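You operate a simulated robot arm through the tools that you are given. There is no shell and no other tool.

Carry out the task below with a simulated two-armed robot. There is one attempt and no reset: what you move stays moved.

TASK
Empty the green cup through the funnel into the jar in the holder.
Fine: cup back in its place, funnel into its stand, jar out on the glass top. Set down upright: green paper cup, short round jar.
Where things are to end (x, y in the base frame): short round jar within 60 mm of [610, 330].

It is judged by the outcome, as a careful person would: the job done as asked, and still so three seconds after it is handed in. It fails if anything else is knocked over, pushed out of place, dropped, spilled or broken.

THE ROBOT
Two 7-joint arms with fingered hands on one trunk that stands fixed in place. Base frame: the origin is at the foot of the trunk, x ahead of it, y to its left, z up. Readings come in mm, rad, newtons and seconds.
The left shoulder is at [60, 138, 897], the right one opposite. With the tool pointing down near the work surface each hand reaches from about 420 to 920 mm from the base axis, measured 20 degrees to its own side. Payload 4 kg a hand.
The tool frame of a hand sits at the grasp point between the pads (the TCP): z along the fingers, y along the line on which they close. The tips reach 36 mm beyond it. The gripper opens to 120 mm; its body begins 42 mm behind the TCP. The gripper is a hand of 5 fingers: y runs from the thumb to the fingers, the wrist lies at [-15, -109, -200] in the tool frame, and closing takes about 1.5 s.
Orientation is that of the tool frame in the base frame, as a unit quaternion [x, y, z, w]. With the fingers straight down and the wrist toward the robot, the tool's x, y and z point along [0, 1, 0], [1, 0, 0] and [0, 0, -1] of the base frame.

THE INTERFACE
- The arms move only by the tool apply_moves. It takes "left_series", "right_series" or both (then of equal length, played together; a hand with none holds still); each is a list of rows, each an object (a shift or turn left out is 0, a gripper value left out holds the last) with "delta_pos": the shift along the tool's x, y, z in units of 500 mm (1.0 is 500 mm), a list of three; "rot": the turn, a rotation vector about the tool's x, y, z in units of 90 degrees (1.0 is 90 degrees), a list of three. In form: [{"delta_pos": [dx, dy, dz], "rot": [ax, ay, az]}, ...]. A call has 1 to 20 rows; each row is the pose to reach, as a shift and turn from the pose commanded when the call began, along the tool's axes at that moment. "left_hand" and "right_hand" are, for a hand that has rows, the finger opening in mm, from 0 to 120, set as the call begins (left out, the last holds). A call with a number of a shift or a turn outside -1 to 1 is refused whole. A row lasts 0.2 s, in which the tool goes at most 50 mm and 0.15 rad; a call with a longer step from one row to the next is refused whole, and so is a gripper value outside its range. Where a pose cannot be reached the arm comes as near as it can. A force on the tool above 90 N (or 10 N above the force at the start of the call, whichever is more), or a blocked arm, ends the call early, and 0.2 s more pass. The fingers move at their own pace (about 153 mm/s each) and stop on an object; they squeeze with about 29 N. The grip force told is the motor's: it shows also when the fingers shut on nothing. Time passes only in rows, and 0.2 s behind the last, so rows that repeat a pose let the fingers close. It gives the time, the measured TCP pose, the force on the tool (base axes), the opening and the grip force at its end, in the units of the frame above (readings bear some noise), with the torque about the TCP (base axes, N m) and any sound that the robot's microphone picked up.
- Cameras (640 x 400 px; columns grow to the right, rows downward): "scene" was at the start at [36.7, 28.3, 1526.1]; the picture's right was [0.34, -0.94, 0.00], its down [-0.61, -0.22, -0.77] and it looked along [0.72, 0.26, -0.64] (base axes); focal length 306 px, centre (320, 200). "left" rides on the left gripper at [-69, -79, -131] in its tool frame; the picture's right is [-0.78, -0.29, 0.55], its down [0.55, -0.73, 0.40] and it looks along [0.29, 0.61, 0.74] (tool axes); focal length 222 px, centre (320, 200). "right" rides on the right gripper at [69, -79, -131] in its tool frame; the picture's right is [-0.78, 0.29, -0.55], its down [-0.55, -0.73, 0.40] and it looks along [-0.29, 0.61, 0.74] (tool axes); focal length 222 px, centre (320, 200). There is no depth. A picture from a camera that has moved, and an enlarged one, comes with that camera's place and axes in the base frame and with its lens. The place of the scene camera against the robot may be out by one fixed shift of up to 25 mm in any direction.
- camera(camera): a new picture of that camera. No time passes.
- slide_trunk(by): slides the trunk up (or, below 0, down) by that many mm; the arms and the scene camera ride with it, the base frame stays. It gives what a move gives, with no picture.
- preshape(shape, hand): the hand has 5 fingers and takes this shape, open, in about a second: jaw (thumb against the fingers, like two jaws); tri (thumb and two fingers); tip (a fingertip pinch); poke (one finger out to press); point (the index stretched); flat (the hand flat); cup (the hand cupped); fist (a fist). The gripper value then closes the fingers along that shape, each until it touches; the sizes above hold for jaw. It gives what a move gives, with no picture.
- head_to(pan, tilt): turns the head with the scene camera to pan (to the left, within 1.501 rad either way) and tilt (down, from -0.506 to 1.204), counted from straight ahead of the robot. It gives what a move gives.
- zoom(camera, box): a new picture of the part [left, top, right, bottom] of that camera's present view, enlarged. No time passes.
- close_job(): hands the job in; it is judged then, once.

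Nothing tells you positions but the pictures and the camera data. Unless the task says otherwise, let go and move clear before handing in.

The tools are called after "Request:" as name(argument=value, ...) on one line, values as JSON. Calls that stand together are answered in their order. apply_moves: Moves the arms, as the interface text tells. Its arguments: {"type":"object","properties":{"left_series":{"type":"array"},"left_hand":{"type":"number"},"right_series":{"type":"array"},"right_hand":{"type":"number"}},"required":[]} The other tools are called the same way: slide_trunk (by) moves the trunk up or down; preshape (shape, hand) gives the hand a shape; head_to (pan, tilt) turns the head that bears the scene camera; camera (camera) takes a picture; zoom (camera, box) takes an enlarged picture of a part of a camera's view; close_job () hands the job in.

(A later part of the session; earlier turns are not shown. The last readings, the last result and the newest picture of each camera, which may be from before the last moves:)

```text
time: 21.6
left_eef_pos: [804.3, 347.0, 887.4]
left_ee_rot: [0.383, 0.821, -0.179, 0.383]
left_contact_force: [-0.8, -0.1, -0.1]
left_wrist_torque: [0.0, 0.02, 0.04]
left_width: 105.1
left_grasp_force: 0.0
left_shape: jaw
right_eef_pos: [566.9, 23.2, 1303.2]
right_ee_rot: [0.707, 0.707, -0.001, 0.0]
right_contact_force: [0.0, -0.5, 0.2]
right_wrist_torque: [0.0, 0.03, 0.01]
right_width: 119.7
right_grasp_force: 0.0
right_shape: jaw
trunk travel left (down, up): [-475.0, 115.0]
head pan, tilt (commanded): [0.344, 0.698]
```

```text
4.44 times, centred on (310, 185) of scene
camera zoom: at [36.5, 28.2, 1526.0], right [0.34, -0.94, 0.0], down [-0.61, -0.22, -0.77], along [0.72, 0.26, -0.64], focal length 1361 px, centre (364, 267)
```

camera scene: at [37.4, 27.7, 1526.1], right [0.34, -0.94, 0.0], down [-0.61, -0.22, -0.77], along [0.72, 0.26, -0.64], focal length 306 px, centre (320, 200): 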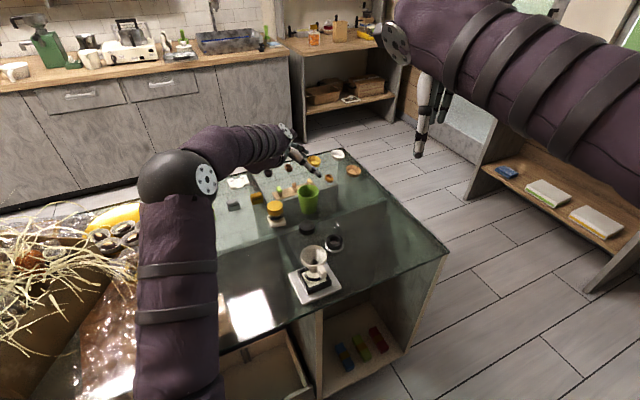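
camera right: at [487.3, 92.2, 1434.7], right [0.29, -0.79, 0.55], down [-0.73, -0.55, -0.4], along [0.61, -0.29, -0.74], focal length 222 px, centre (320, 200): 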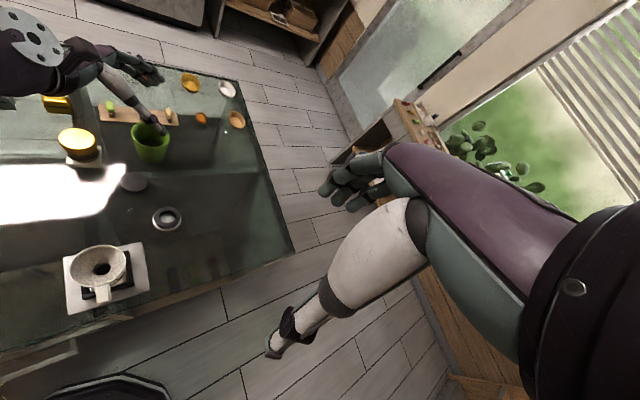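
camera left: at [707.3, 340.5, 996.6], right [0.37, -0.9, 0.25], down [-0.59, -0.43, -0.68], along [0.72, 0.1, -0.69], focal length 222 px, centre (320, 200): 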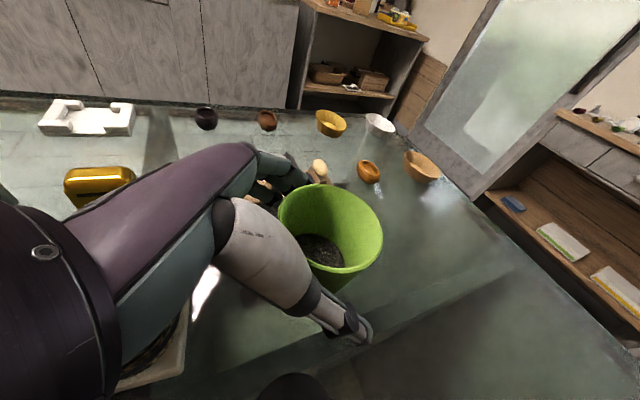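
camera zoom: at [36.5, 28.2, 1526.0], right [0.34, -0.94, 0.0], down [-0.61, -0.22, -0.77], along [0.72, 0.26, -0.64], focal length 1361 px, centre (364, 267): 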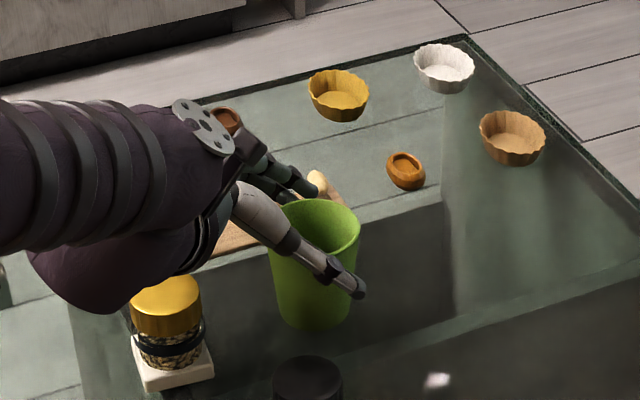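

The yellow jar hasn't moved. I'll lift a little more, yaw the hand 20° and pitch it 5° so the palm clears that jar, then go down again.

Request:
apply_moves(left_series=[{"delta_pos": [-0.0207, 0, -0.0174]}, {"delta_pos": [-0.0414, 0.002, -0.0347]}, {"delta_pos": [-0.0414, 0.004, -0.0347], "rot": [0.0546, 0.0183, 0.0501]}, {"delta_pos": [-0.0414, 0.004, -0.0347], "rot": [0.1093, 0.0367, 0.1001]}, {"delta_pos": [-0.0414, 0.004, -0.0347], "rot": [0.1639, 0.055, 0.1502]}, {"delta_pos": [-0.0414, 0.004, -0.0347], "rot": [0.1639, 0.055, 0.1502]}])

Request:
camera(camera="left")

Request:
zoom(camera="scene", box=[260, 140, 360, 230])

Request:
zoom(camera="right", box=[60, 40, 260, 180])

```text
time: 23.0
left_eef_pos: [806.4, 349.7, 915.8]
left_ee_rot: [0.53, 0.757, -0.219, 0.312]
left_contact_force: [0.1, 0.3, 1.1]
left_wrist_torque: [-0.01, 0.01, 0.01]
left_width: 105.1
left_grasp_force: 0.1
left_shape: jaw
right_eef_pos: [565.5, 23.2, 1303.8]
right_ee_rot: [0.707, 0.707, 0.0, 0.0]
right_contact_force: [0.5, -0.4, -0.1]
right_wrist_torque: [0.02, 0.0, 0.01]
right_width: 119.6
right_grasp_force: 0.2
right_shape: jaw
trunk travel left (down, up): [-475.0, 115.0]
head pan, tilt (commanded): [0.344, 0.698]
```

```text
taken
camera left: at [716.7, 363.7, 1056.5], right [0.05, -0.98, 0.17], down [-0.73, -0.15, -0.67], along [0.68, -0.09, -0.72], focal length 222 px, centre (320, 200)
```

left: 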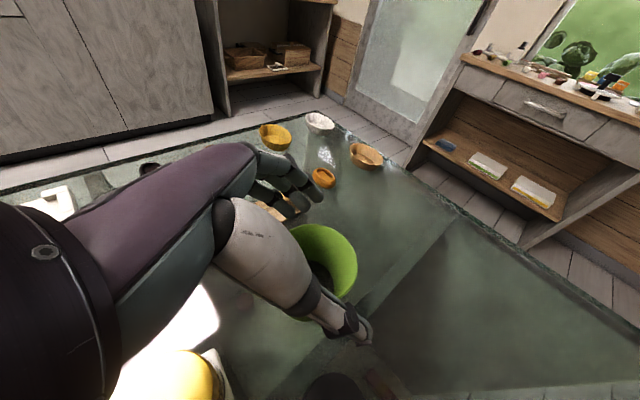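

```text
4.44 times, centred on (310, 185) of scene
camera zoom: at [36.7, 28.2, 1526.1], right [0.34, -0.94, 0.0], down [-0.61, -0.22, -0.77], along [0.72, 0.26, -0.64], focal length 1361 px, centre (364, 267)
```

zoom: 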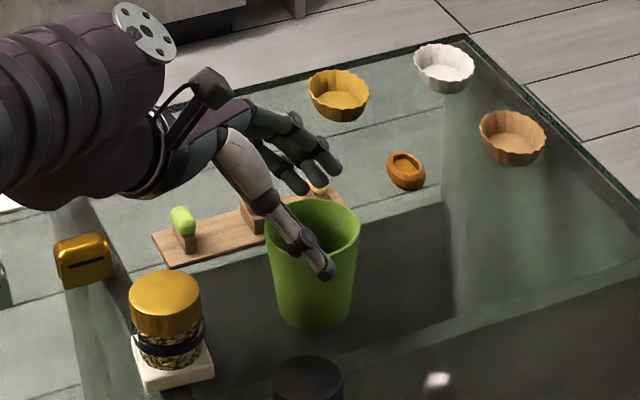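

```text
2.86 times, centred on (160, 110) of right
camera zoom: at [486.5, 92.7, 1435.0], right [0.29, -0.78, 0.55], down [-0.73, -0.55, -0.4], along [0.61, -0.29, -0.74], focal length 635 px, centre (777, 457)
```

zoom: 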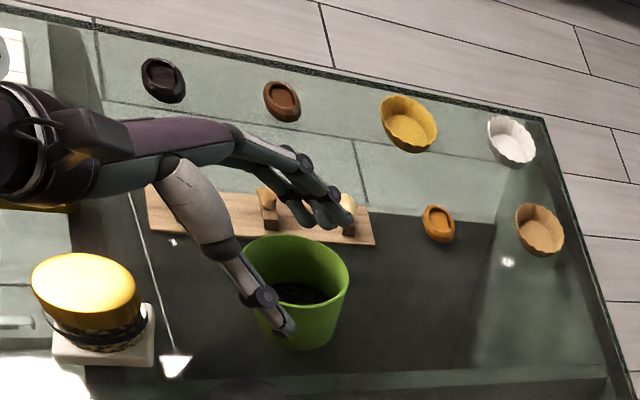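

The palm now clears the yellow jar and the cup is centred. Going down to grasp height.

Request:
apply_moves(left_series=[{"delta_pos": [0.0202, 0, 0.0202]}, {"delta_pos": [0.0403, 0, 0.0403]}, {"delta_pos": [0.0605, 0, 0.0605]}, {"delta_pos": [0.0806, 0, 0.0806]}, {"delta_pos": [0.0806, 0, 0.0806]}])

Request:
camera(camera="left")

Request:
zoom(camera="scene", box=[260, 140, 360, 230])

Request:
zoom(camera="right", box=[60, 40, 260, 180])

```text
time: 24.2
left_eef_pos: [805.4, 350.9, 856.8]
left_ee_rot: [0.53, 0.757, -0.218, 0.314]
left_contact_force: [0.3, -0.3, -0.1]
left_wrist_torque: [0.01, -0.01, 0.01]
left_width: 104.9
left_grasp_force: 0.1
left_shape: jaw
right_eef_pos: [566.4, 23.5, 1304.2]
right_ee_rot: [0.707, 0.707, 0.001, 0.0]
right_contact_force: [0.0, -0.2, 0.2]
right_wrist_torque: [0.02, -0.01, 0.0]
right_width: 119.5
right_grasp_force: 0.1
right_shape: jaw
trunk travel left (down, up): [-475.0, 115.0]
head pan, tilt (commanded): [0.344, 0.698]
```

```text
taken
camera left: at [716.7, 364.7, 998.3], right [0.05, -0.98, 0.17], down [-0.73, -0.15, -0.67], along [0.69, -0.09, -0.72], focal length 222 px, centre (320, 200)
```

left: 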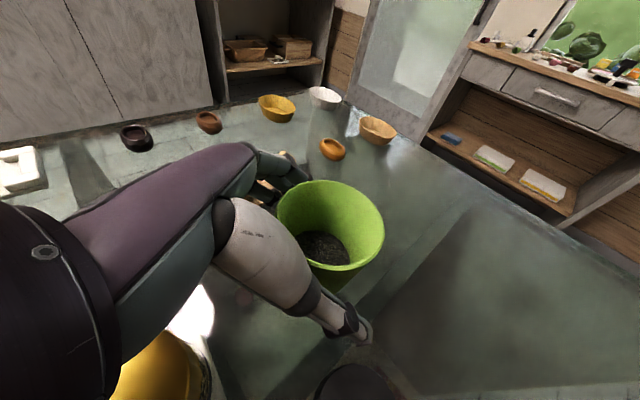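

```text
4.44 times, centred on (310, 185) of scene
camera zoom: at [36.7, 28.2, 1526.1], right [0.34, -0.94, 0.0], down [-0.61, -0.22, -0.77], along [0.72, 0.26, -0.64], focal length 1361 px, centre (364, 267)
```

zoom: 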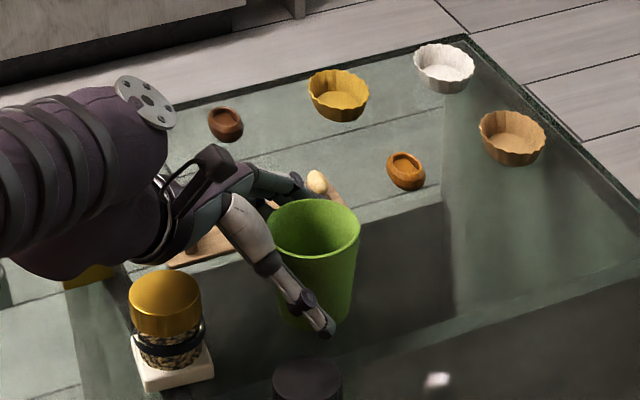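

```text
2.86 times, centred on (160, 110) of right
camera zoom: at [486.5, 92.7, 1434.9], right [0.29, -0.78, 0.55], down [-0.73, -0.55, -0.4], along [0.61, -0.29, -0.74], focal length 635 px, centre (777, 457)
```

zoom: 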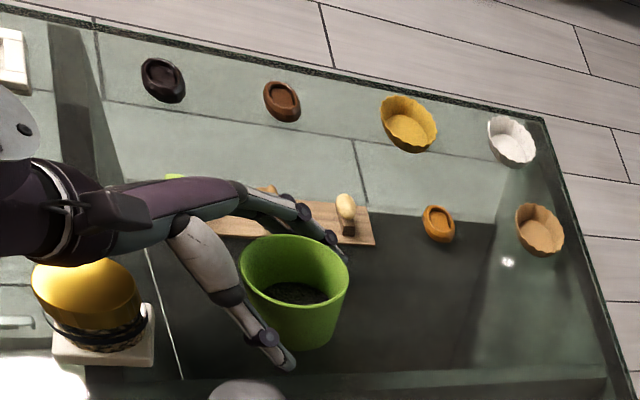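

No contact now, and the cup sits squarely between thumb and fingers. I'll close gently in steps and watch the grip force.

Request:
apply_moves(left_series=[{"delta_pos": [0, 0, 0]}, {"delta_pos": [0, 0, 0]}, {"delta_pos": [0, 0, 0]}, {"delta_pos": [0, 0, 0]}, {"delta_pos": [0, 0, 0]}], left_hand=68)

Request:
camera(camera="left")

```text
time: 25.4
left_eef_pos: [806.2, 350.4, 857.6]
left_ee_rot: [0.53, 0.757, -0.219, 0.313]
left_contact_force: [-0.6, -0.1, 0.9]
left_wrist_torque: [-0.02, -0.05, 0.0]
left_width: 68.2
left_grasp_force: 0.1
left_shape: jaw
right_eef_pos: [567.4, 23.4, 1303.0]
right_ee_rot: [0.707, 0.708, 0.0, 0.0]
right_contact_force: [-0.5, 0.1, -0.7]
right_wrist_torque: [0.03, -0.04, 0.02]
right_width: 119.9
right_grasp_force: 0.0
right_shape: jaw
trunk travel left (down, up): [-475.0, 115.0]
head pan, tilt (commanded): [0.344, 0.698]
```

```text
taken
camera left: at [716.7, 364.8, 998.4], right [0.05, -0.98, 0.17], down [-0.73, -0.15, -0.67], along [0.69, -0.09, -0.72], focal length 222 px, centre (320, 200)
```

left: 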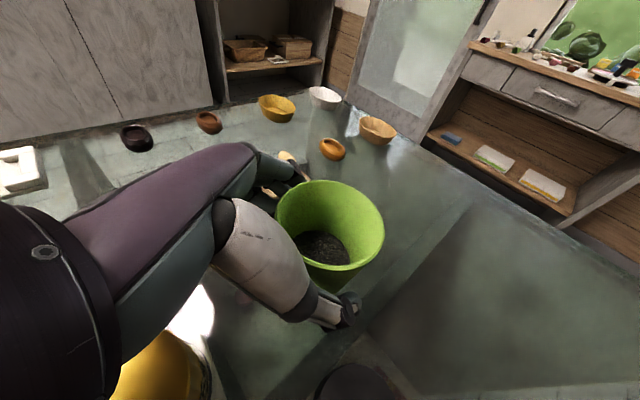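

Request:
apply_moves(left_series=[{"delta_pos": [0, 0, 0]}, {"delta_pos": [0, 0, 0]}, {"delta_pos": [0, 0, 0]}, {"delta_pos": [0, 0, 0]}], left_hand=60)

Request:
camera(camera="left")

```text
time: 26.4
left_eef_pos: [807.0, 351.5, 858.3]
left_ee_rot: [0.531, 0.756, -0.22, 0.313]
left_contact_force: [0.1, -0.5, -0.3]
left_wrist_torque: [-0.03, 0.03, 0.0]
left_width: 60.3
left_grasp_force: 0.1
left_shape: jaw
right_eef_pos: [565.7, 23.6, 1302.2]
right_ee_rot: [0.707, 0.707, 0.0, 0.0]
right_contact_force: [-0.8, 1.1, 0.2]
right_wrist_torque: [-0.03, 0.0, 0.0]
right_width: 119.7
right_grasp_force: 0.0
right_shape: jaw
trunk travel left (down, up): [-475.0, 115.0]
head pan, tilt (commanded): [0.344, 0.698]
```

```text
taken
camera left: at [716.7, 364.8, 998.3], right [0.05, -0.98, 0.17], down [-0.73, -0.15, -0.67], along [0.68, -0.09, -0.72], focal length 222 px, centre (320, 200)
```

left: 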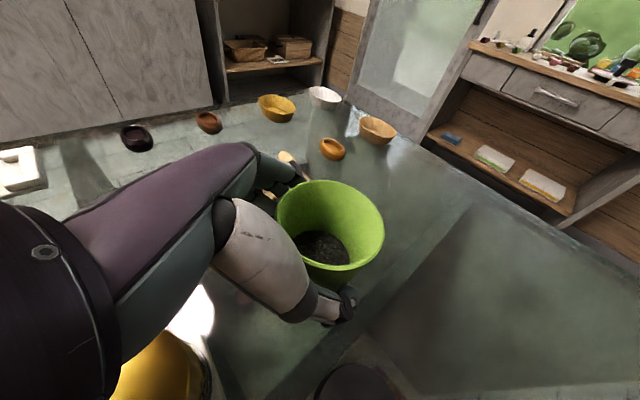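

Request:
apply_moves(left_series=[{"delta_pos": [0, 0, 0]}, {"delta_pos": [0, 0, 0]}, {"delta_pos": [0, 0, 0]}, {"delta_pos": [0, 0, 0]}], left_hand=50)

Request:
camera(camera="left")

Request:
zoom(camera="right", box=[100, 70, 220, 170])

```text
time: 27.4
left_eef_pos: [806.3, 352.0, 855.0]
left_ee_rot: [0.53, 0.757, -0.22, 0.313]
left_contact_force: [-0.4, 0.5, 0.3]
left_wrist_torque: [0.02, -0.04, -0.02]
left_width: 53.0
left_grasp_force: 29.1
left_shape: jaw
right_eef_pos: [565.7, 23.3, 1303.4]
right_ee_rot: [0.707, 0.707, 0.001, 0.0]
right_contact_force: [-0.4, 0.2, 0.1]
right_wrist_torque: [-0.01, 0.01, 0.0]
right_width: 119.7
right_grasp_force: 0.2
right_shape: jaw
trunk travel left (down, up): [-475.0, 115.0]
head pan, tilt (commanded): [0.344, 0.698]
```

```text
taken
camera left: at [716.7, 364.8, 998.4], right [0.05, -0.98, 0.17], down [-0.73, -0.15, -0.67], along [0.69, -0.09, -0.72], focal length 222 px, centre (320, 200)
```

left: 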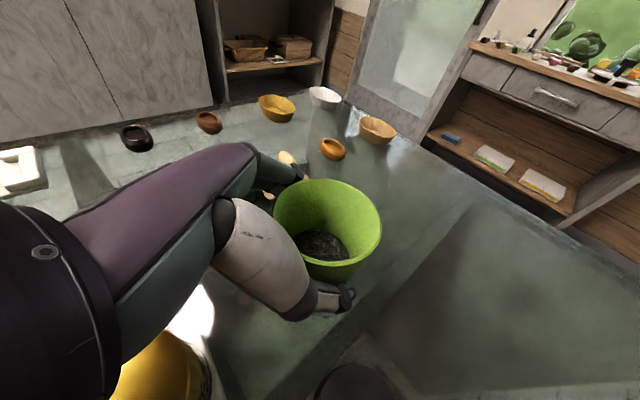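

```text
4.00 times, centred on (160, 120) of right
camera zoom: at [486.6, 92.7, 1434.9], right [0.29, -0.78, 0.55], down [-0.73, -0.55, -0.4], along [0.61, -0.29, -0.74], focal length 888 px, centre (960, 520)
```

zoom: 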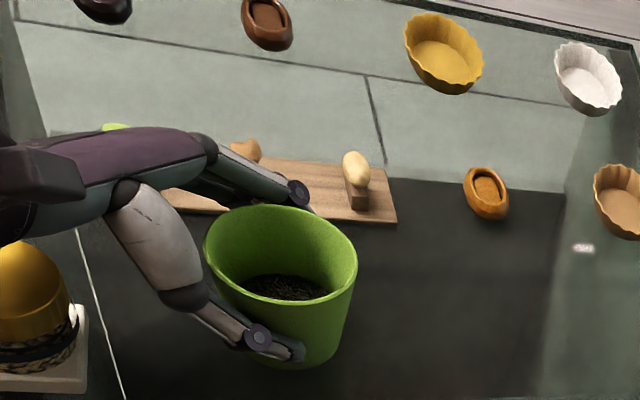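

The fingers have stopped on the cup at 53 mm with about 29 N. I'll lift a little to check that it holds.

Request:
apply_moves(left_series=[{"delta_pos": [-0.0071, 0, -0.0071]}, {"delta_pos": [-0.0141, 0, -0.0141]}, {"delta_pos": [-0.0212, 0, -0.0212]}, {"delta_pos": [-0.0283, 0, -0.0283]}, {"delta_pos": [-0.0283, 0, -0.0283]}], left_hand=40)

Request:
camera(camera="left")

Request:
zoom(camera="scene", box=[260, 140, 360, 230])

Request:
zoom(camera="right", box=[100, 70, 220, 170])

```text
time: 28.6
left_eef_pos: [807.4, 349.8, 877.2]
left_ee_rot: [0.529, 0.757, -0.219, 0.313]
left_contact_force: [0.0, -0.9, 0.6]
left_wrist_torque: [0.04, 0.0, -0.01]
left_width: 52.9
left_grasp_force: 29.2
left_shape: jaw
right_eef_pos: [565.6, 22.8, 1304.0]
right_ee_rot: [0.707, 0.707, 0.0, 0.0]
right_contact_force: [-0.5, 0.3, -0.2]
right_wrist_torque: [0.02, 0.0, -0.01]
right_width: 119.9
right_grasp_force: 0.1
right_shape: jaw
trunk travel left (down, up): [-475.0, 115.0]
head pan, tilt (commanded): [0.344, 0.698]
```

```text
taken
camera left: at [718.0, 363.9, 1018.7], right [0.05, -0.98, 0.17], down [-0.73, -0.15, -0.67], along [0.68, -0.09, -0.72], focal length 222 px, centre (320, 200)
```

left: 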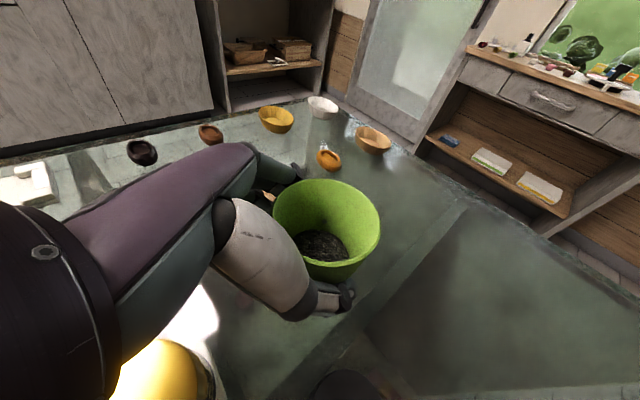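

```text
4.44 times, centred on (310, 185) of scene
camera zoom: at [36.9, 28.4, 1526.1], right [0.34, -0.94, 0.0], down [-0.61, -0.22, -0.77], along [0.72, 0.26, -0.64], focal length 1361 px, centre (364, 267)
```

zoom: 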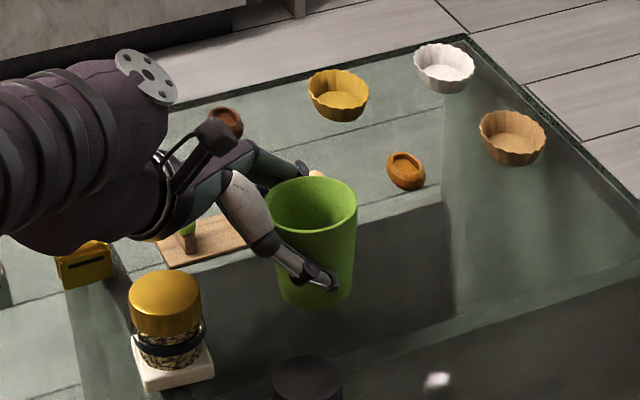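

```text
4.00 times, centred on (160, 120) of right
camera zoom: at [486.7, 92.8, 1434.9], right [0.29, -0.78, 0.55], down [-0.73, -0.55, -0.4], along [0.61, -0.29, -0.74], focal length 888 px, centre (960, 520)
```

zoom: 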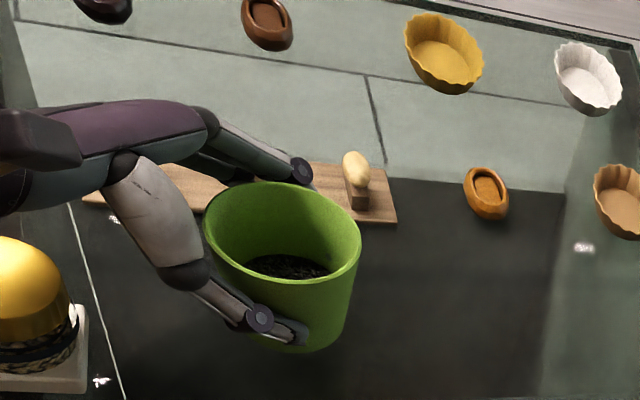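

The cup is held upright. Now I'll lift it clear of everything, slowly.

Request:
apply_moves(left_series=[{"delta_pos": [-0.0153, 0, -0.0153]}, {"delta_pos": [-0.0353, 0, -0.0353]}, {"delta_pos": [-0.0573, 0, -0.0573]}, {"delta_pos": [-0.0803, 0, -0.0803]}, {"delta_pos": [-0.1033, 0, -0.1033]}, {"delta_pos": [-0.1263, 0, -0.1263]}, {"delta_pos": [-0.1483, 0, -0.1483]}, {"delta_pos": [-0.1683, 0, -0.1683]}, {"delta_pos": [-0.1838, 0, -0.1838]}, {"delta_pos": [-0.1838, 0, -0.1838]}])

Request:
camera(camera="left")

Request:
camera(camera="scene")

```text
time: 30.8
left_eef_pos: [806.1, 349.2, 1008.2]
left_ee_rot: [0.531, 0.756, -0.219, 0.313]
left_contact_force: [0.2, -0.2, -0.3]
left_wrist_torque: [0.01, -0.03, -0.04]
left_width: 52.7
left_grasp_force: 28.7
left_shape: jaw
right_eef_pos: [565.6, 22.7, 1302.8]
right_ee_rot: [0.707, 0.707, 0.0, 0.001]
right_contact_force: [-0.5, -0.8, 0.1]
right_wrist_torque: [0.01, 0.04, 0.01]
right_width: 119.7
right_grasp_force: 0.1
right_shape: jaw
trunk travel left (down, up): [-475.0, 115.0]
head pan, tilt (commanded): [0.344, 0.698]
```

```text
taken
camera left: at [717.7, 362.9, 1149.2], right [0.05, -0.98, 0.17], down [-0.73, -0.15, -0.67], along [0.68, -0.09, -0.72], focal length 222 px, centre (320, 200)
```

left: 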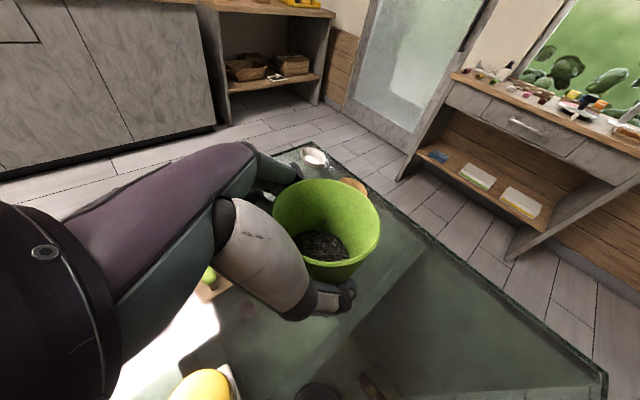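

```text
taken
camera scene: at [36.9, 28.4, 1526.0], right [0.34, -0.94, 0.0], down [-0.61, -0.22, -0.77], along [0.72, 0.26, -0.64], focal length 306 px, centre (320, 200)
```

scene: 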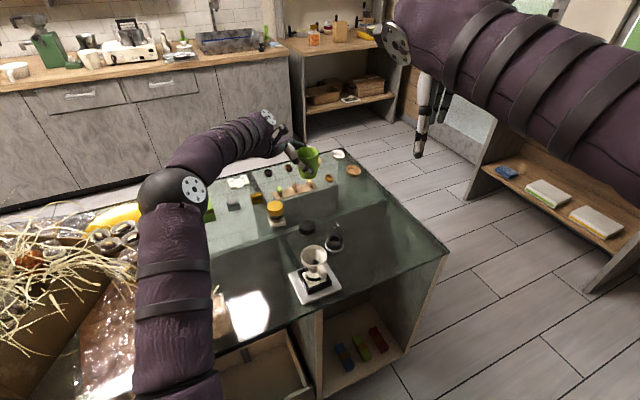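

The cup is held steady at z≈1008. Now I'll carry it over beside the funnel while yawing the hand, keeping the cup upright.

Request:
apply_moves(left_series=[{"delta_pos": [-0.0022, -0.019, 0.0022], "rot": [0.0142, 0, 0.0142]}, {"delta_pos": [-0.0058, -0.05, 0.0058], "rot": [0.0374, 0, 0.0374]}, {"delta_pos": [-0.0101, -0.0875, 0.0101], "rot": [0.0655, 0, 0.0655]}, {"delta_pos": [-0.0144, -0.125, 0.0144], "rot": [0.0935, 0, 0.0935]}, {"delta_pos": [-0.0188, -0.1625, 0.0188], "rot": [0.1216, 0, 0.1216]}, {"delta_pos": [-0.0231, -0.2, 0.0231], "rot": [0.1496, 0, 0.1496]}, {"delta_pos": [-0.0274, -0.2375, 0.0274], "rot": [0.1777, 0, 0.1777]}, {"delta_pos": [-0.0317, -0.275, 0.0317], "rot": [0.2058, 0, 0.2058]}, {"delta_pos": [-0.0361, -0.3125, 0.0361], "rot": [0.2338, 0, 0.2338]}, {"delta_pos": [-0.0404, -0.35, 0.0404], "rot": [0.2619, 0, 0.2619]}, {"delta_pos": [-0.0447, -0.3875, 0.0447], "rot": [0.2899, 0, 0.2899]}, {"delta_pos": [-0.0491, -0.425, 0.0491], "rot": [0.318, 0, 0.318]}, {"delta_pos": [-0.0534, -0.4625, 0.0534], "rot": [0.346, 0, 0.346]}, {"delta_pos": [-0.0571, -0.495, 0.0571], "rot": [0.3704, 0, 0.3704]}, {"delta_pos": [-0.0597, -0.517, 0.0597], "rot": [0.3868, 0, 0.3868]}, {"delta_pos": [-0.0606, -0.525, 0.0606], "rot": [0.3928, 0, 0.3928]}, {"delta_pos": [-0.0606, -0.525, 0.0606], "rot": [0.3928, 0, 0.3928]}])

Request:
camera(camera="left")

Request:
camera(camera="scene")

Request:
camera(camera="right")

```text
time: 34.4
left_eef_pos: [574.9, 219.9, 1006.7]
left_ee_rot: [0.8, 0.461, -0.332, 0.192]
left_contact_force: [-0.7, 0.6, -1.0]
left_wrist_torque: [0.0, 0.02, 0.01]
left_width: 52.8
left_grasp_force: 29.2
left_shape: jaw
right_eef_pos: [565.8, 23.7, 1302.3]
right_ee_rot: [0.707, 0.707, 0.0, 0.0]
right_contact_force: [-0.4, 0.1, -0.2]
right_wrist_torque: [0.0, 0.01, 0.0]
right_width: 119.6
right_grasp_force: 0.0
right_shape: jaw
trunk travel left (down, up): [-475.0, 115.0]
head pan, tilt (commanded): [0.344, 0.698]
```

```text
taken
camera left: at [527.8, 296.1, 1148.8], right [-0.72, -0.67, 0.17], down [-0.58, 0.46, -0.67], along [0.37, -0.58, -0.72], focal length 222 px, centre (320, 200)
```

left: 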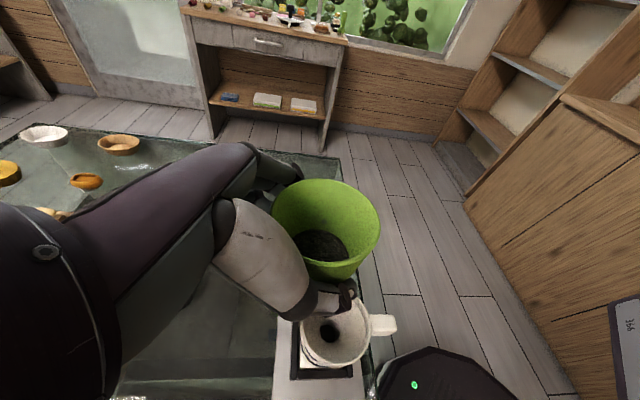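

```text
taken
camera scene: at [36.8, 28.3, 1526.1], right [0.34, -0.94, 0.0], down [-0.61, -0.22, -0.77], along [0.72, 0.26, -0.64], focal length 306 px, centre (320, 200)
```

scene: 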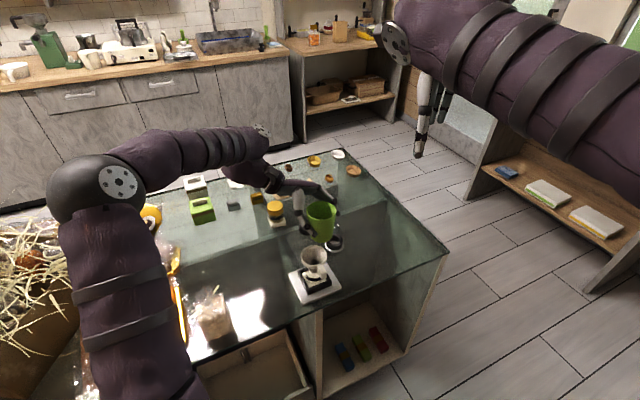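

```text
taken
camera right: at [486.6, 92.7, 1434.9], right [0.29, -0.78, 0.55], down [-0.73, -0.55, -0.4], along [0.61, -0.29, -0.74], focal length 222 px, centre (320, 200)
```

right: 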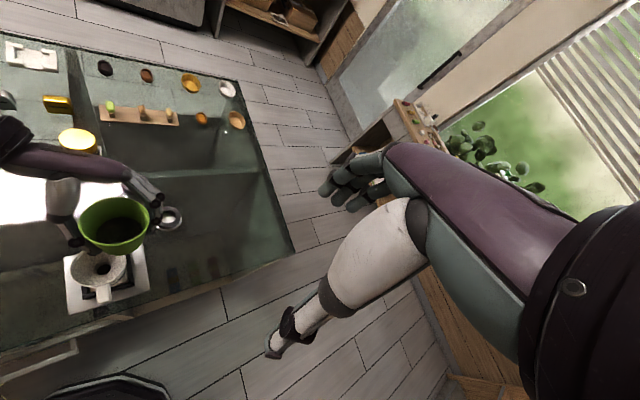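

The cup is above and behind the funnel, upright. I'll zoom in to refine the funnel centre relative to the cup before tilting.

Request:
zoom(camera="left", box=[250, 160, 410, 400])

Request:
zoom(camera="right", box=[40, 170, 200, 320])

Request:
zoom(camera="scene", box=[260, 170, 380, 310])

```text
1.67 times, centred on (330, 280) of left
camera zoom: at [527.8, 296.1, 1148.8], right [-0.72, -0.67, 0.17], down [-0.58, 0.46, -0.67], along [0.37, -0.58, -0.72], focal length 370 px, centre (303, 67)
```

zoom: 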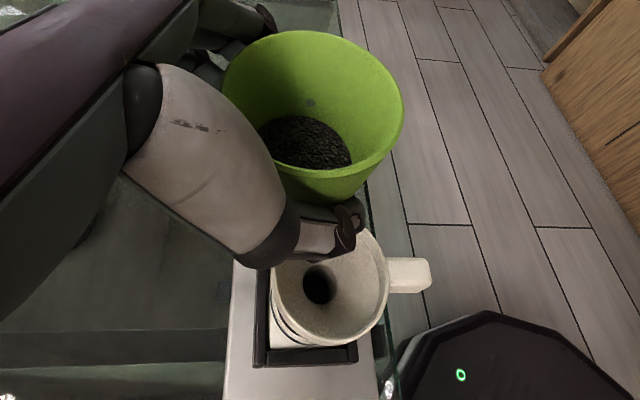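

```text
2.67 times, centred on (120, 245) of right
camera zoom: at [486.6, 92.7, 1434.9], right [0.29, -0.78, 0.55], down [-0.73, -0.55, -0.4], along [0.61, -0.29, -0.74], focal length 592 px, centre (853, 80)
```

zoom: 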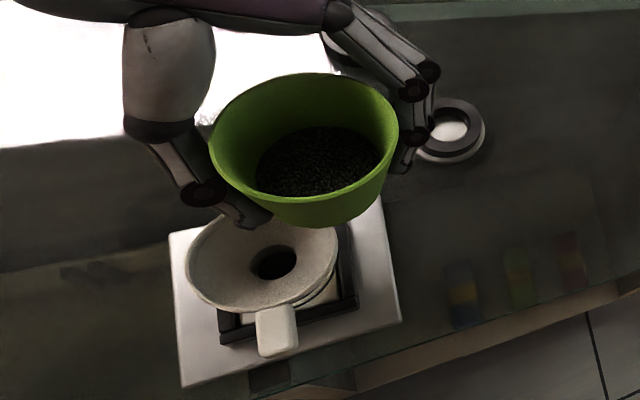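

```text
2.86 times, centred on (320, 240) of scene
camera zoom: at [36.8, 28.3, 1526.1], right [0.34, -0.94, 0.0], down [-0.61, -0.22, -0.77], along [0.72, 0.26, -0.64], focal length 875 px, centre (320, 86)
```

zoom: 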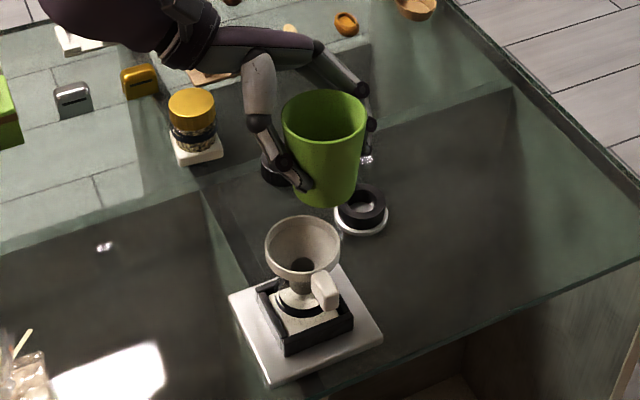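

I take the funnel centre as about (524.5,216,914), and the cup rim is about 23 mm above the grasp point. I'll tilt to 60° now, keeping the lip over the funnel; the grains shouldn't flow yet at that angle.

Request:
apply_moves(left_series=[{"delta_pos": [0.0039, 0.0029, 0.0009], "rot": [-0.0408, 0.0333, 0.0408]}, {"delta_pos": [0.0073, 0.0058, 0.0012], "rot": [-0.0817, 0.0667, 0.0817]}, {"delta_pos": [0.0101, 0.0077, 0.0018], "rot": [-0.1225, 0.1, 0.1225]}, {"delta_pos": [0.0122, 0.0087, 0.0025], "rot": [-0.1633, 0.1333, 0.1633]}, {"delta_pos": [0.014, 0.0089, 0.0035], "rot": [-0.2041, 0.1667, 0.2041]}, {"delta_pos": [0.0183, 0.0082, 0.0077], "rot": [-0.245, 0.2, 0.245]}, {"delta_pos": [0.0222, 0.0064, 0.0124], "rot": [-0.2858, 0.2333, 0.2858]}, {"delta_pos": [0.0257, 0.0039, 0.0173], "rot": [-0.3266, 0.2667, 0.3266]}, {"delta_pos": [0.0282, 0.0005, 0.0219], "rot": [-0.3674, 0.3, 0.3674]}, {"delta_pos": [0.0302, -0.0037, 0.0267], "rot": [-0.4083, 0.3333, 0.4083]}, {"delta_pos": [0.0302, -0.0037, 0.0267], "rot": [-0.4083, 0.3333, 0.4083]}])

Request:
zoom(camera="right", box=[40, 170, 200, 320])

Request:
zoom(camera="scene", box=[260, 170, 380, 310])

Request:
camera(camera="left")

```text
time: 36.8
left_eef_pos: [572.3, 221.3, 987.3]
left_ee_rot: [0.859, 0.303, 0.113, 0.398]
left_contact_force: [0.7, 0.1, -0.8]
left_wrist_torque: [-0.01, 0.01, 0.06]
left_width: 52.6
left_grasp_force: 28.8
left_shape: jaw
right_eef_pos: [567.0, 23.9, 1303.3]
right_ee_rot: [0.707, 0.707, 0.0, 0.001]
right_contact_force: [0.0, 0.3, -0.3]
right_wrist_torque: [-0.01, 0.02, 0.0]
right_width: 119.8
right_grasp_force: 0.1
right_shape: jaw
trunk travel left (down, up): [-475.0, 115.0]
head pan, tilt (commanded): [0.344, 0.698]
```

```text
2.67 times, centred on (120, 245) of right
camera zoom: at [486.6, 92.6, 1434.9], right [0.29, -0.78, 0.55], down [-0.73, -0.55, -0.4], along [0.61, -0.29, -0.74], focal length 592 px, centre (853, 80)
```

zoom: 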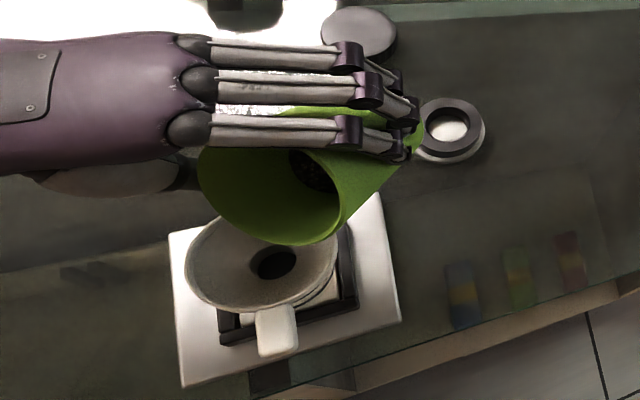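

```text
2.86 times, centred on (320, 240) of scene
camera zoom: at [36.8, 28.2, 1526.1], right [0.34, -0.94, 0.0], down [-0.61, -0.22, -0.77], along [0.72, 0.26, -0.64], focal length 875 px, centre (320, 86)
```

zoom: 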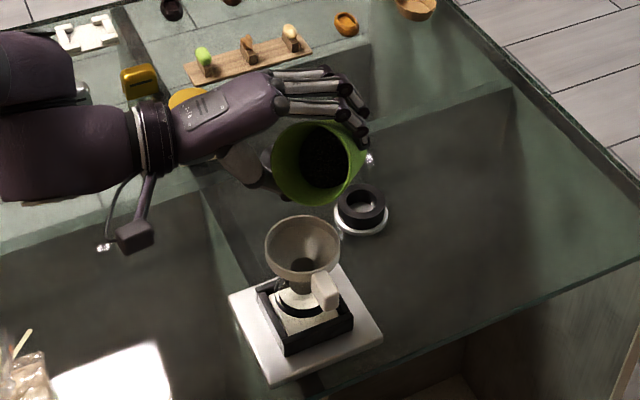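

```text
taken
camera left: at [427.0, 298.8, 1016.9], right [-0.51, -0.67, -0.54], down [0.29, 0.46, -0.84], along [0.81, -0.58, -0.04], focal length 222 px, centre (320, 200)
```

left: 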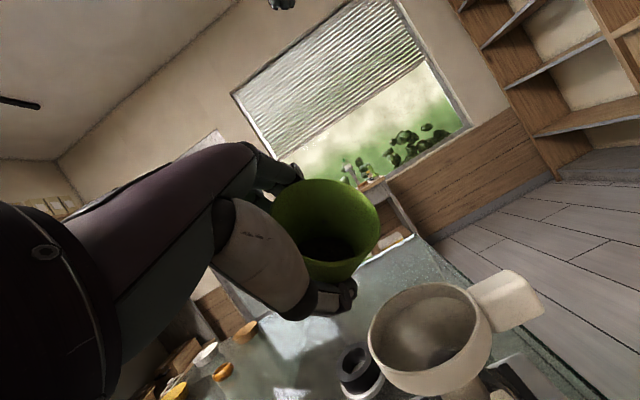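

The cup hasn't slipped, and the lip is about 7 mm upstream of the funnel's centre line and well aligned. I'll go on to 90° slowly, letting the lip sink closer to the funnel.

Request:
apply_moves(left_series=[{"delta_pos": [-0.0041, -0.0038, -0.0016], "rot": [-0.0408, 0.0333, 0.0408]}, {"delta_pos": [-0.009, -0.0085, -0.0033], "rot": [-0.0816, 0.0667, 0.0816]}, {"delta_pos": [-0.0143, -0.0126, -0.006], "rot": [-0.1225, 0.1, 0.1225]}, {"delta_pos": [-0.0173, -0.0143, -0.0079], "rot": [-0.1429, 0.1167, 0.1429]}, {"delta_pos": [-0.0203, -0.016, -0.0098], "rot": [-0.1633, 0.1333, 0.1633]}, {"delta_pos": [-0.0235, -0.0182, -0.0116], "rot": [-0.1837, 0.15, 0.1837]}, {"delta_pos": [-0.0268, -0.0204, -0.0134], "rot": [-0.2041, 0.1667, 0.2041]}, {"delta_pos": [-0.0268, -0.0204, -0.0134], "rot": [-0.2041, 0.1667, 0.2041]}, {"delta_pos": [-0.0268, -0.0204, -0.0134], "rot": [-0.2041, 0.1667, 0.2041]}])

Request:
zoom(camera="right", box=[40, 170, 200, 320])

Request:
zoom(camera="scene", box=[260, 170, 380, 310])

Request:
camera(camera="left")

```text
time: 38.8
left_eef_pos: [555.7, 223.7, 984.0]
left_ee_rot: [0.8, 0.192, 0.332, 0.462]
left_contact_force: [-0.7, 0.5, -0.9]
left_wrist_torque: [-0.02, 0.0, -0.02]
left_width: 52.4
left_grasp_force: 29.2
left_shape: jaw
right_eef_pos: [566.7, 23.5, 1304.1]
right_ee_rot: [0.707, 0.707, 0.0, 0.0]
right_contact_force: [-0.1, 0.1, -0.1]
right_wrist_torque: [-0.02, -0.04, 0.02]
right_width: 119.4
right_grasp_force: 0.1
right_shape: jaw
trunk travel left (down, up): [-475.0, 115.0]
head pan, tilt (commanded): [0.344, 0.698]
```

```text
2.67 times, centred on (120, 245) of right
camera zoom: at [486.6, 92.8, 1434.9], right [0.29, -0.78, 0.55], down [-0.73, -0.55, -0.4], along [0.61, -0.29, -0.74], focal length 592 px, centre (853, 80)
```

zoom: 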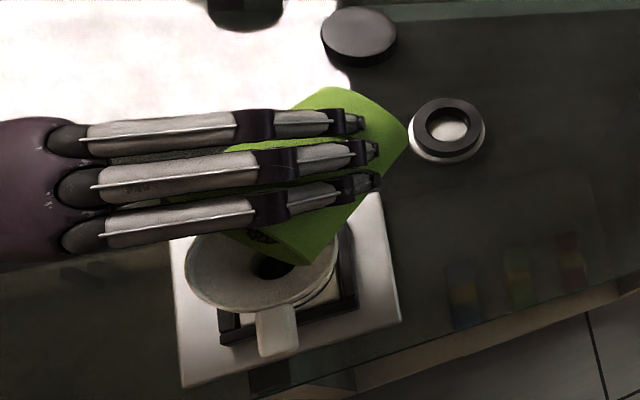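

```text
2.86 times, centred on (320, 240) of scene
camera zoom: at [36.8, 28.4, 1526.1], right [0.34, -0.94, 0.0], down [-0.61, -0.22, -0.77], along [0.72, 0.26, -0.64], focal length 875 px, centre (320, 86)
```

zoom: 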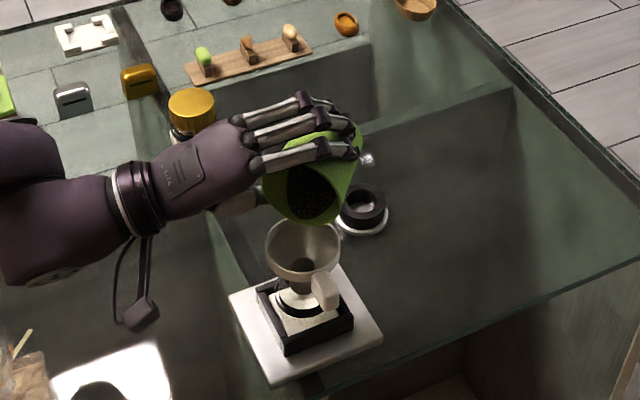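

```text
taken
camera left: at [414.2, 300.5, 937.5], right [-0.17, -0.67, -0.72], down [0.67, 0.46, -0.58], along [0.72, -0.58, 0.37], focal length 222 px, centre (320, 200)
```

left: 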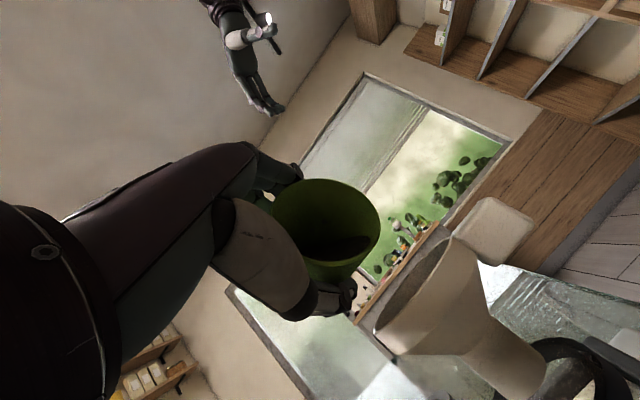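

Request:
zoom(camera="left", box=[250, 160, 550, 400])

Request:
zoom(camera="scene", box=[290, 200, 350, 270])

Request:
zoom(camera="right", box=[80, 215, 140, 275])

```text
1.67 times, centred on (400, 280) of left
camera zoom: at [414.2, 300.5, 937.5], right [-0.17, -0.67, -0.72], down [0.67, 0.46, -0.58], along [0.72, -0.58, 0.37], focal length 370 px, centre (187, 67)
```

zoom: 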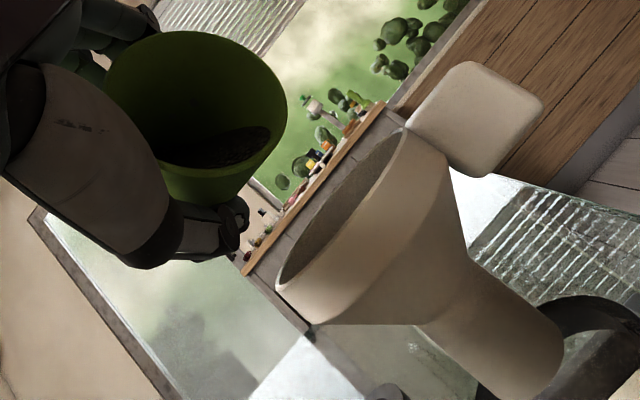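

```text
5.71 times, centred on (320, 235) of scene
camera zoom: at [36.8, 28.4, 1526.1], right [0.34, -0.94, 0.0], down [-0.61, -0.22, -0.77], along [0.72, 0.26, -0.64], focal length 1750 px, centre (320, 0)
```

zoom: 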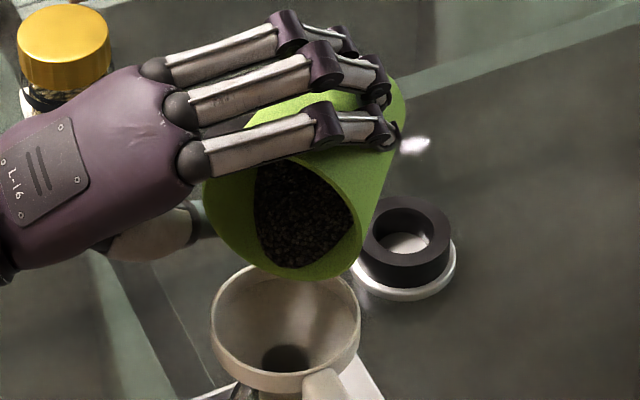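

```text
6.67 times, centred on (110, 245) of right
camera zoom: at [486.6, 92.8, 1434.9], right [0.29, -0.78, 0.55], down [-0.73, -0.55, -0.4], along [0.61, -0.29, -0.74], focal length 1481 px, centre (1720, -100)
```

zoom: 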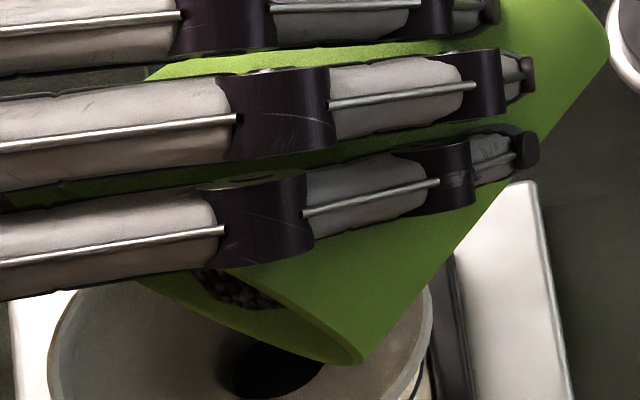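

The grains are just at the lip and lined up over the funnel. I'll pour in small steps, pausing so the funnel can drain.

Request:
apply_moves(left_series=[{"delta_pos": [-0.0024, 0.0011, -0.0033], "rot": [-0.0181, 0.0148, 0.0181]}, {"delta_pos": [-0.0049, 0.0022, -0.0067], "rot": [-0.0363, 0.0296, 0.0363]}, {"delta_pos": [-0.0073, 0.0033, -0.01], "rot": [-0.0544, 0.0444, 0.0544]}, {"delta_pos": [-0.0073, 0.0033, -0.01], "rot": [-0.0544, 0.0444, 0.0544]}, {"delta_pos": [-0.0073, 0.0033, -0.01], "rot": [-0.0544, 0.0444, 0.0544]}, {"delta_pos": [-0.0073, 0.0033, -0.01], "rot": [-0.0544, 0.0444, 0.0544]}])

Request:
zoom(camera="scene", box=[280, 200, 360, 300])

Request:
zoom(camera="right", box=[60, 215, 160, 315])

Request:
zoom(camera="left", box=[250, 160, 550, 400])

```text
time: 40.2
left_eef_pos: [549.7, 223.9, 988.2]
left_ee_rot: [0.775, 0.157, 0.386, 0.475]
left_contact_force: [0.2, 0.6, 0.2]
left_wrist_torque: [-0.02, 0.01, 0.0]
left_width: 53.0
left_grasp_force: 28.4
left_shape: jaw
right_eef_pos: [566.8, 24.5, 1304.0]
right_ee_rot: [0.707, 0.707, 0.0, 0.0]
right_contact_force: [0.1, -0.6, 0.2]
right_wrist_torque: [-0.01, -0.01, 0.02]
right_width: 119.6
right_grasp_force: 0.0
right_shape: jaw
trunk travel left (down, up): [-475.0, 115.0]
head pan, tilt (commanded): [0.344, 0.698]
```

```text
4.00 times, centred on (320, 250) of scene
camera zoom: at [36.8, 28.3, 1526.1], right [0.34, -0.94, 0.0], down [-0.61, -0.22, -0.77], along [0.72, 0.26, -0.64], focal length 1225 px, centre (320, 0)
```

zoom: 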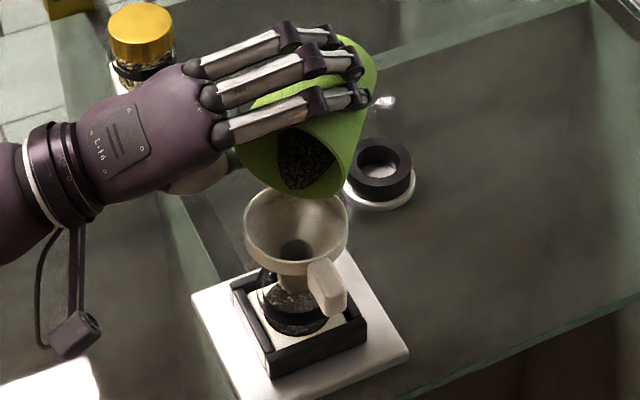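

```text
4.00 times, centred on (110, 265) of right
camera zoom: at [486.6, 92.8, 1434.9], right [0.29, -0.78, 0.55], down [-0.73, -0.55, -0.4], along [0.61, -0.29, -0.74], focal length 888 px, centre (1160, -60)
```

zoom: 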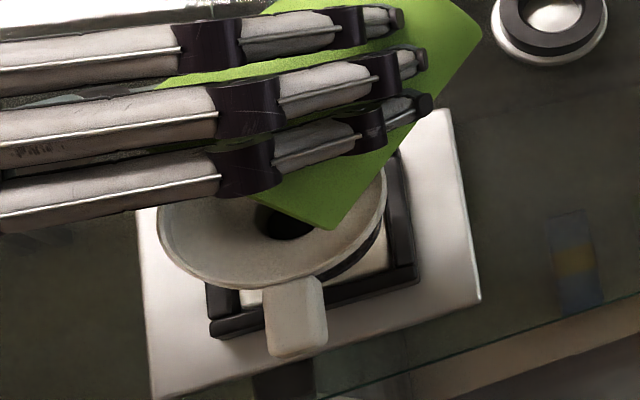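

```text
1.67 times, centred on (400, 280) of left
camera zoom: at [415.9, 300.9, 921.1], right [-0.07, -0.67, -0.74], down [0.75, 0.46, -0.48], along [0.66, -0.58, 0.47], focal length 370 px, centre (187, 67)
```

zoom: 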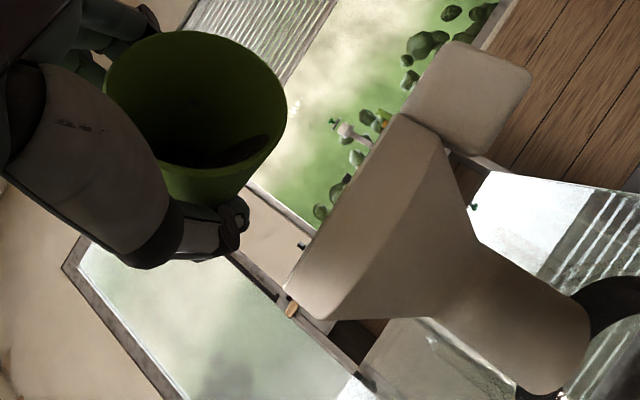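

It's flowing into the jar with no spill. Continuing in steps.

Request:
apply_moves(left_series=[{"delta_pos": [-0.0025, 0.0011, -0.0034], "rot": [-0.0181, 0.0148, 0.0181]}, {"delta_pos": [-0.0049, 0.0022, -0.0067], "rot": [-0.0363, 0.0296, 0.0363]}, {"delta_pos": [-0.0074, 0.0033, -0.0101], "rot": [-0.0544, 0.0444, 0.0544]}, {"delta_pos": [-0.0074, 0.0033, -0.0101], "rot": [-0.0544, 0.0444, 0.0544]}, {"delta_pos": [-0.0074, 0.0033, -0.0101], "rot": [-0.0544, 0.0444, 0.0544]}, {"delta_pos": [-0.0074, 0.0033, -0.0101], "rot": [-0.0544, 0.0444, 0.0544]}, {"delta_pos": [-0.0074, 0.0033, -0.0101], "rot": [-0.0544, 0.0444, 0.0544]}])

Request:
zoom(camera="scene", box=[280, 200, 360, 300])

Request:
zoom(camera="right", box=[60, 215, 160, 315])

```text
time: 41.8
left_eef_pos: [543.3, 224.4, 989.2]
left_ee_rot: [0.746, 0.123, 0.439, 0.485]
left_contact_force: [-0.8, -0.7, 0.3]
left_wrist_torque: [0.03, -0.01, -0.03]
left_width: 52.4
left_grasp_force: 29.5
left_shape: jaw
right_eef_pos: [565.8, 22.8, 1303.1]
right_ee_rot: [0.707, 0.707, 0.0, -0.001]
right_contact_force: [-0.3, -0.2, 0.2]
right_wrist_torque: [0.01, -0.01, 0.03]
right_width: 119.6
right_grasp_force: 0.1
right_shape: jaw
trunk travel left (down, up): [-475.0, 115.0]
head pan, tilt (commanded): [0.344, 0.698]
```

```text
4.00 times, centred on (320, 250) of scene
camera zoom: at [36.7, 28.3, 1526.1], right [0.34, -0.94, 0.0], down [-0.61, -0.22, -0.77], along [0.72, 0.26, -0.64], focal length 1225 px, centre (320, 0)
```

zoom: 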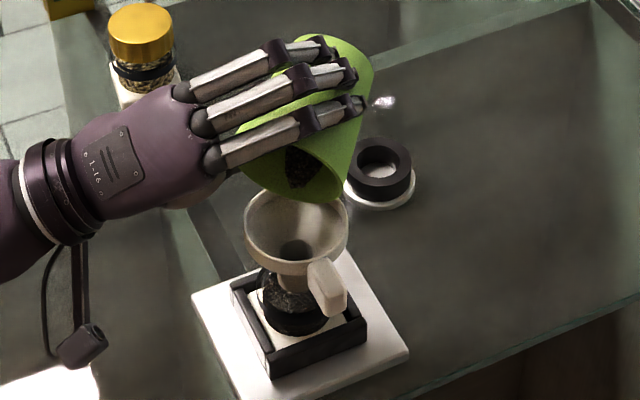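

```text
4.00 times, centred on (110, 265) of right
camera zoom: at [486.6, 92.8, 1434.9], right [0.29, -0.78, 0.55], down [-0.73, -0.55, -0.4], along [0.61, -0.29, -0.74], focal length 888 px, centre (1160, -60)
```

zoom: 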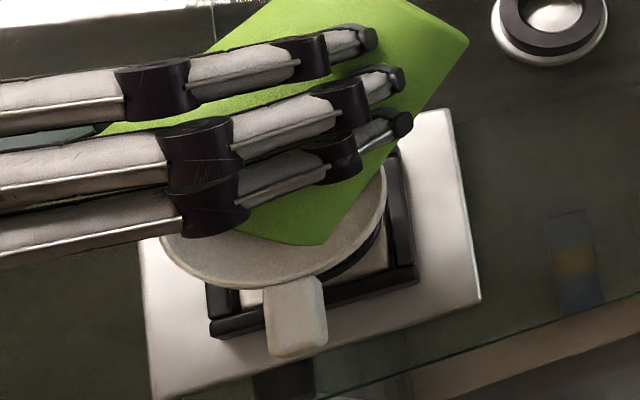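

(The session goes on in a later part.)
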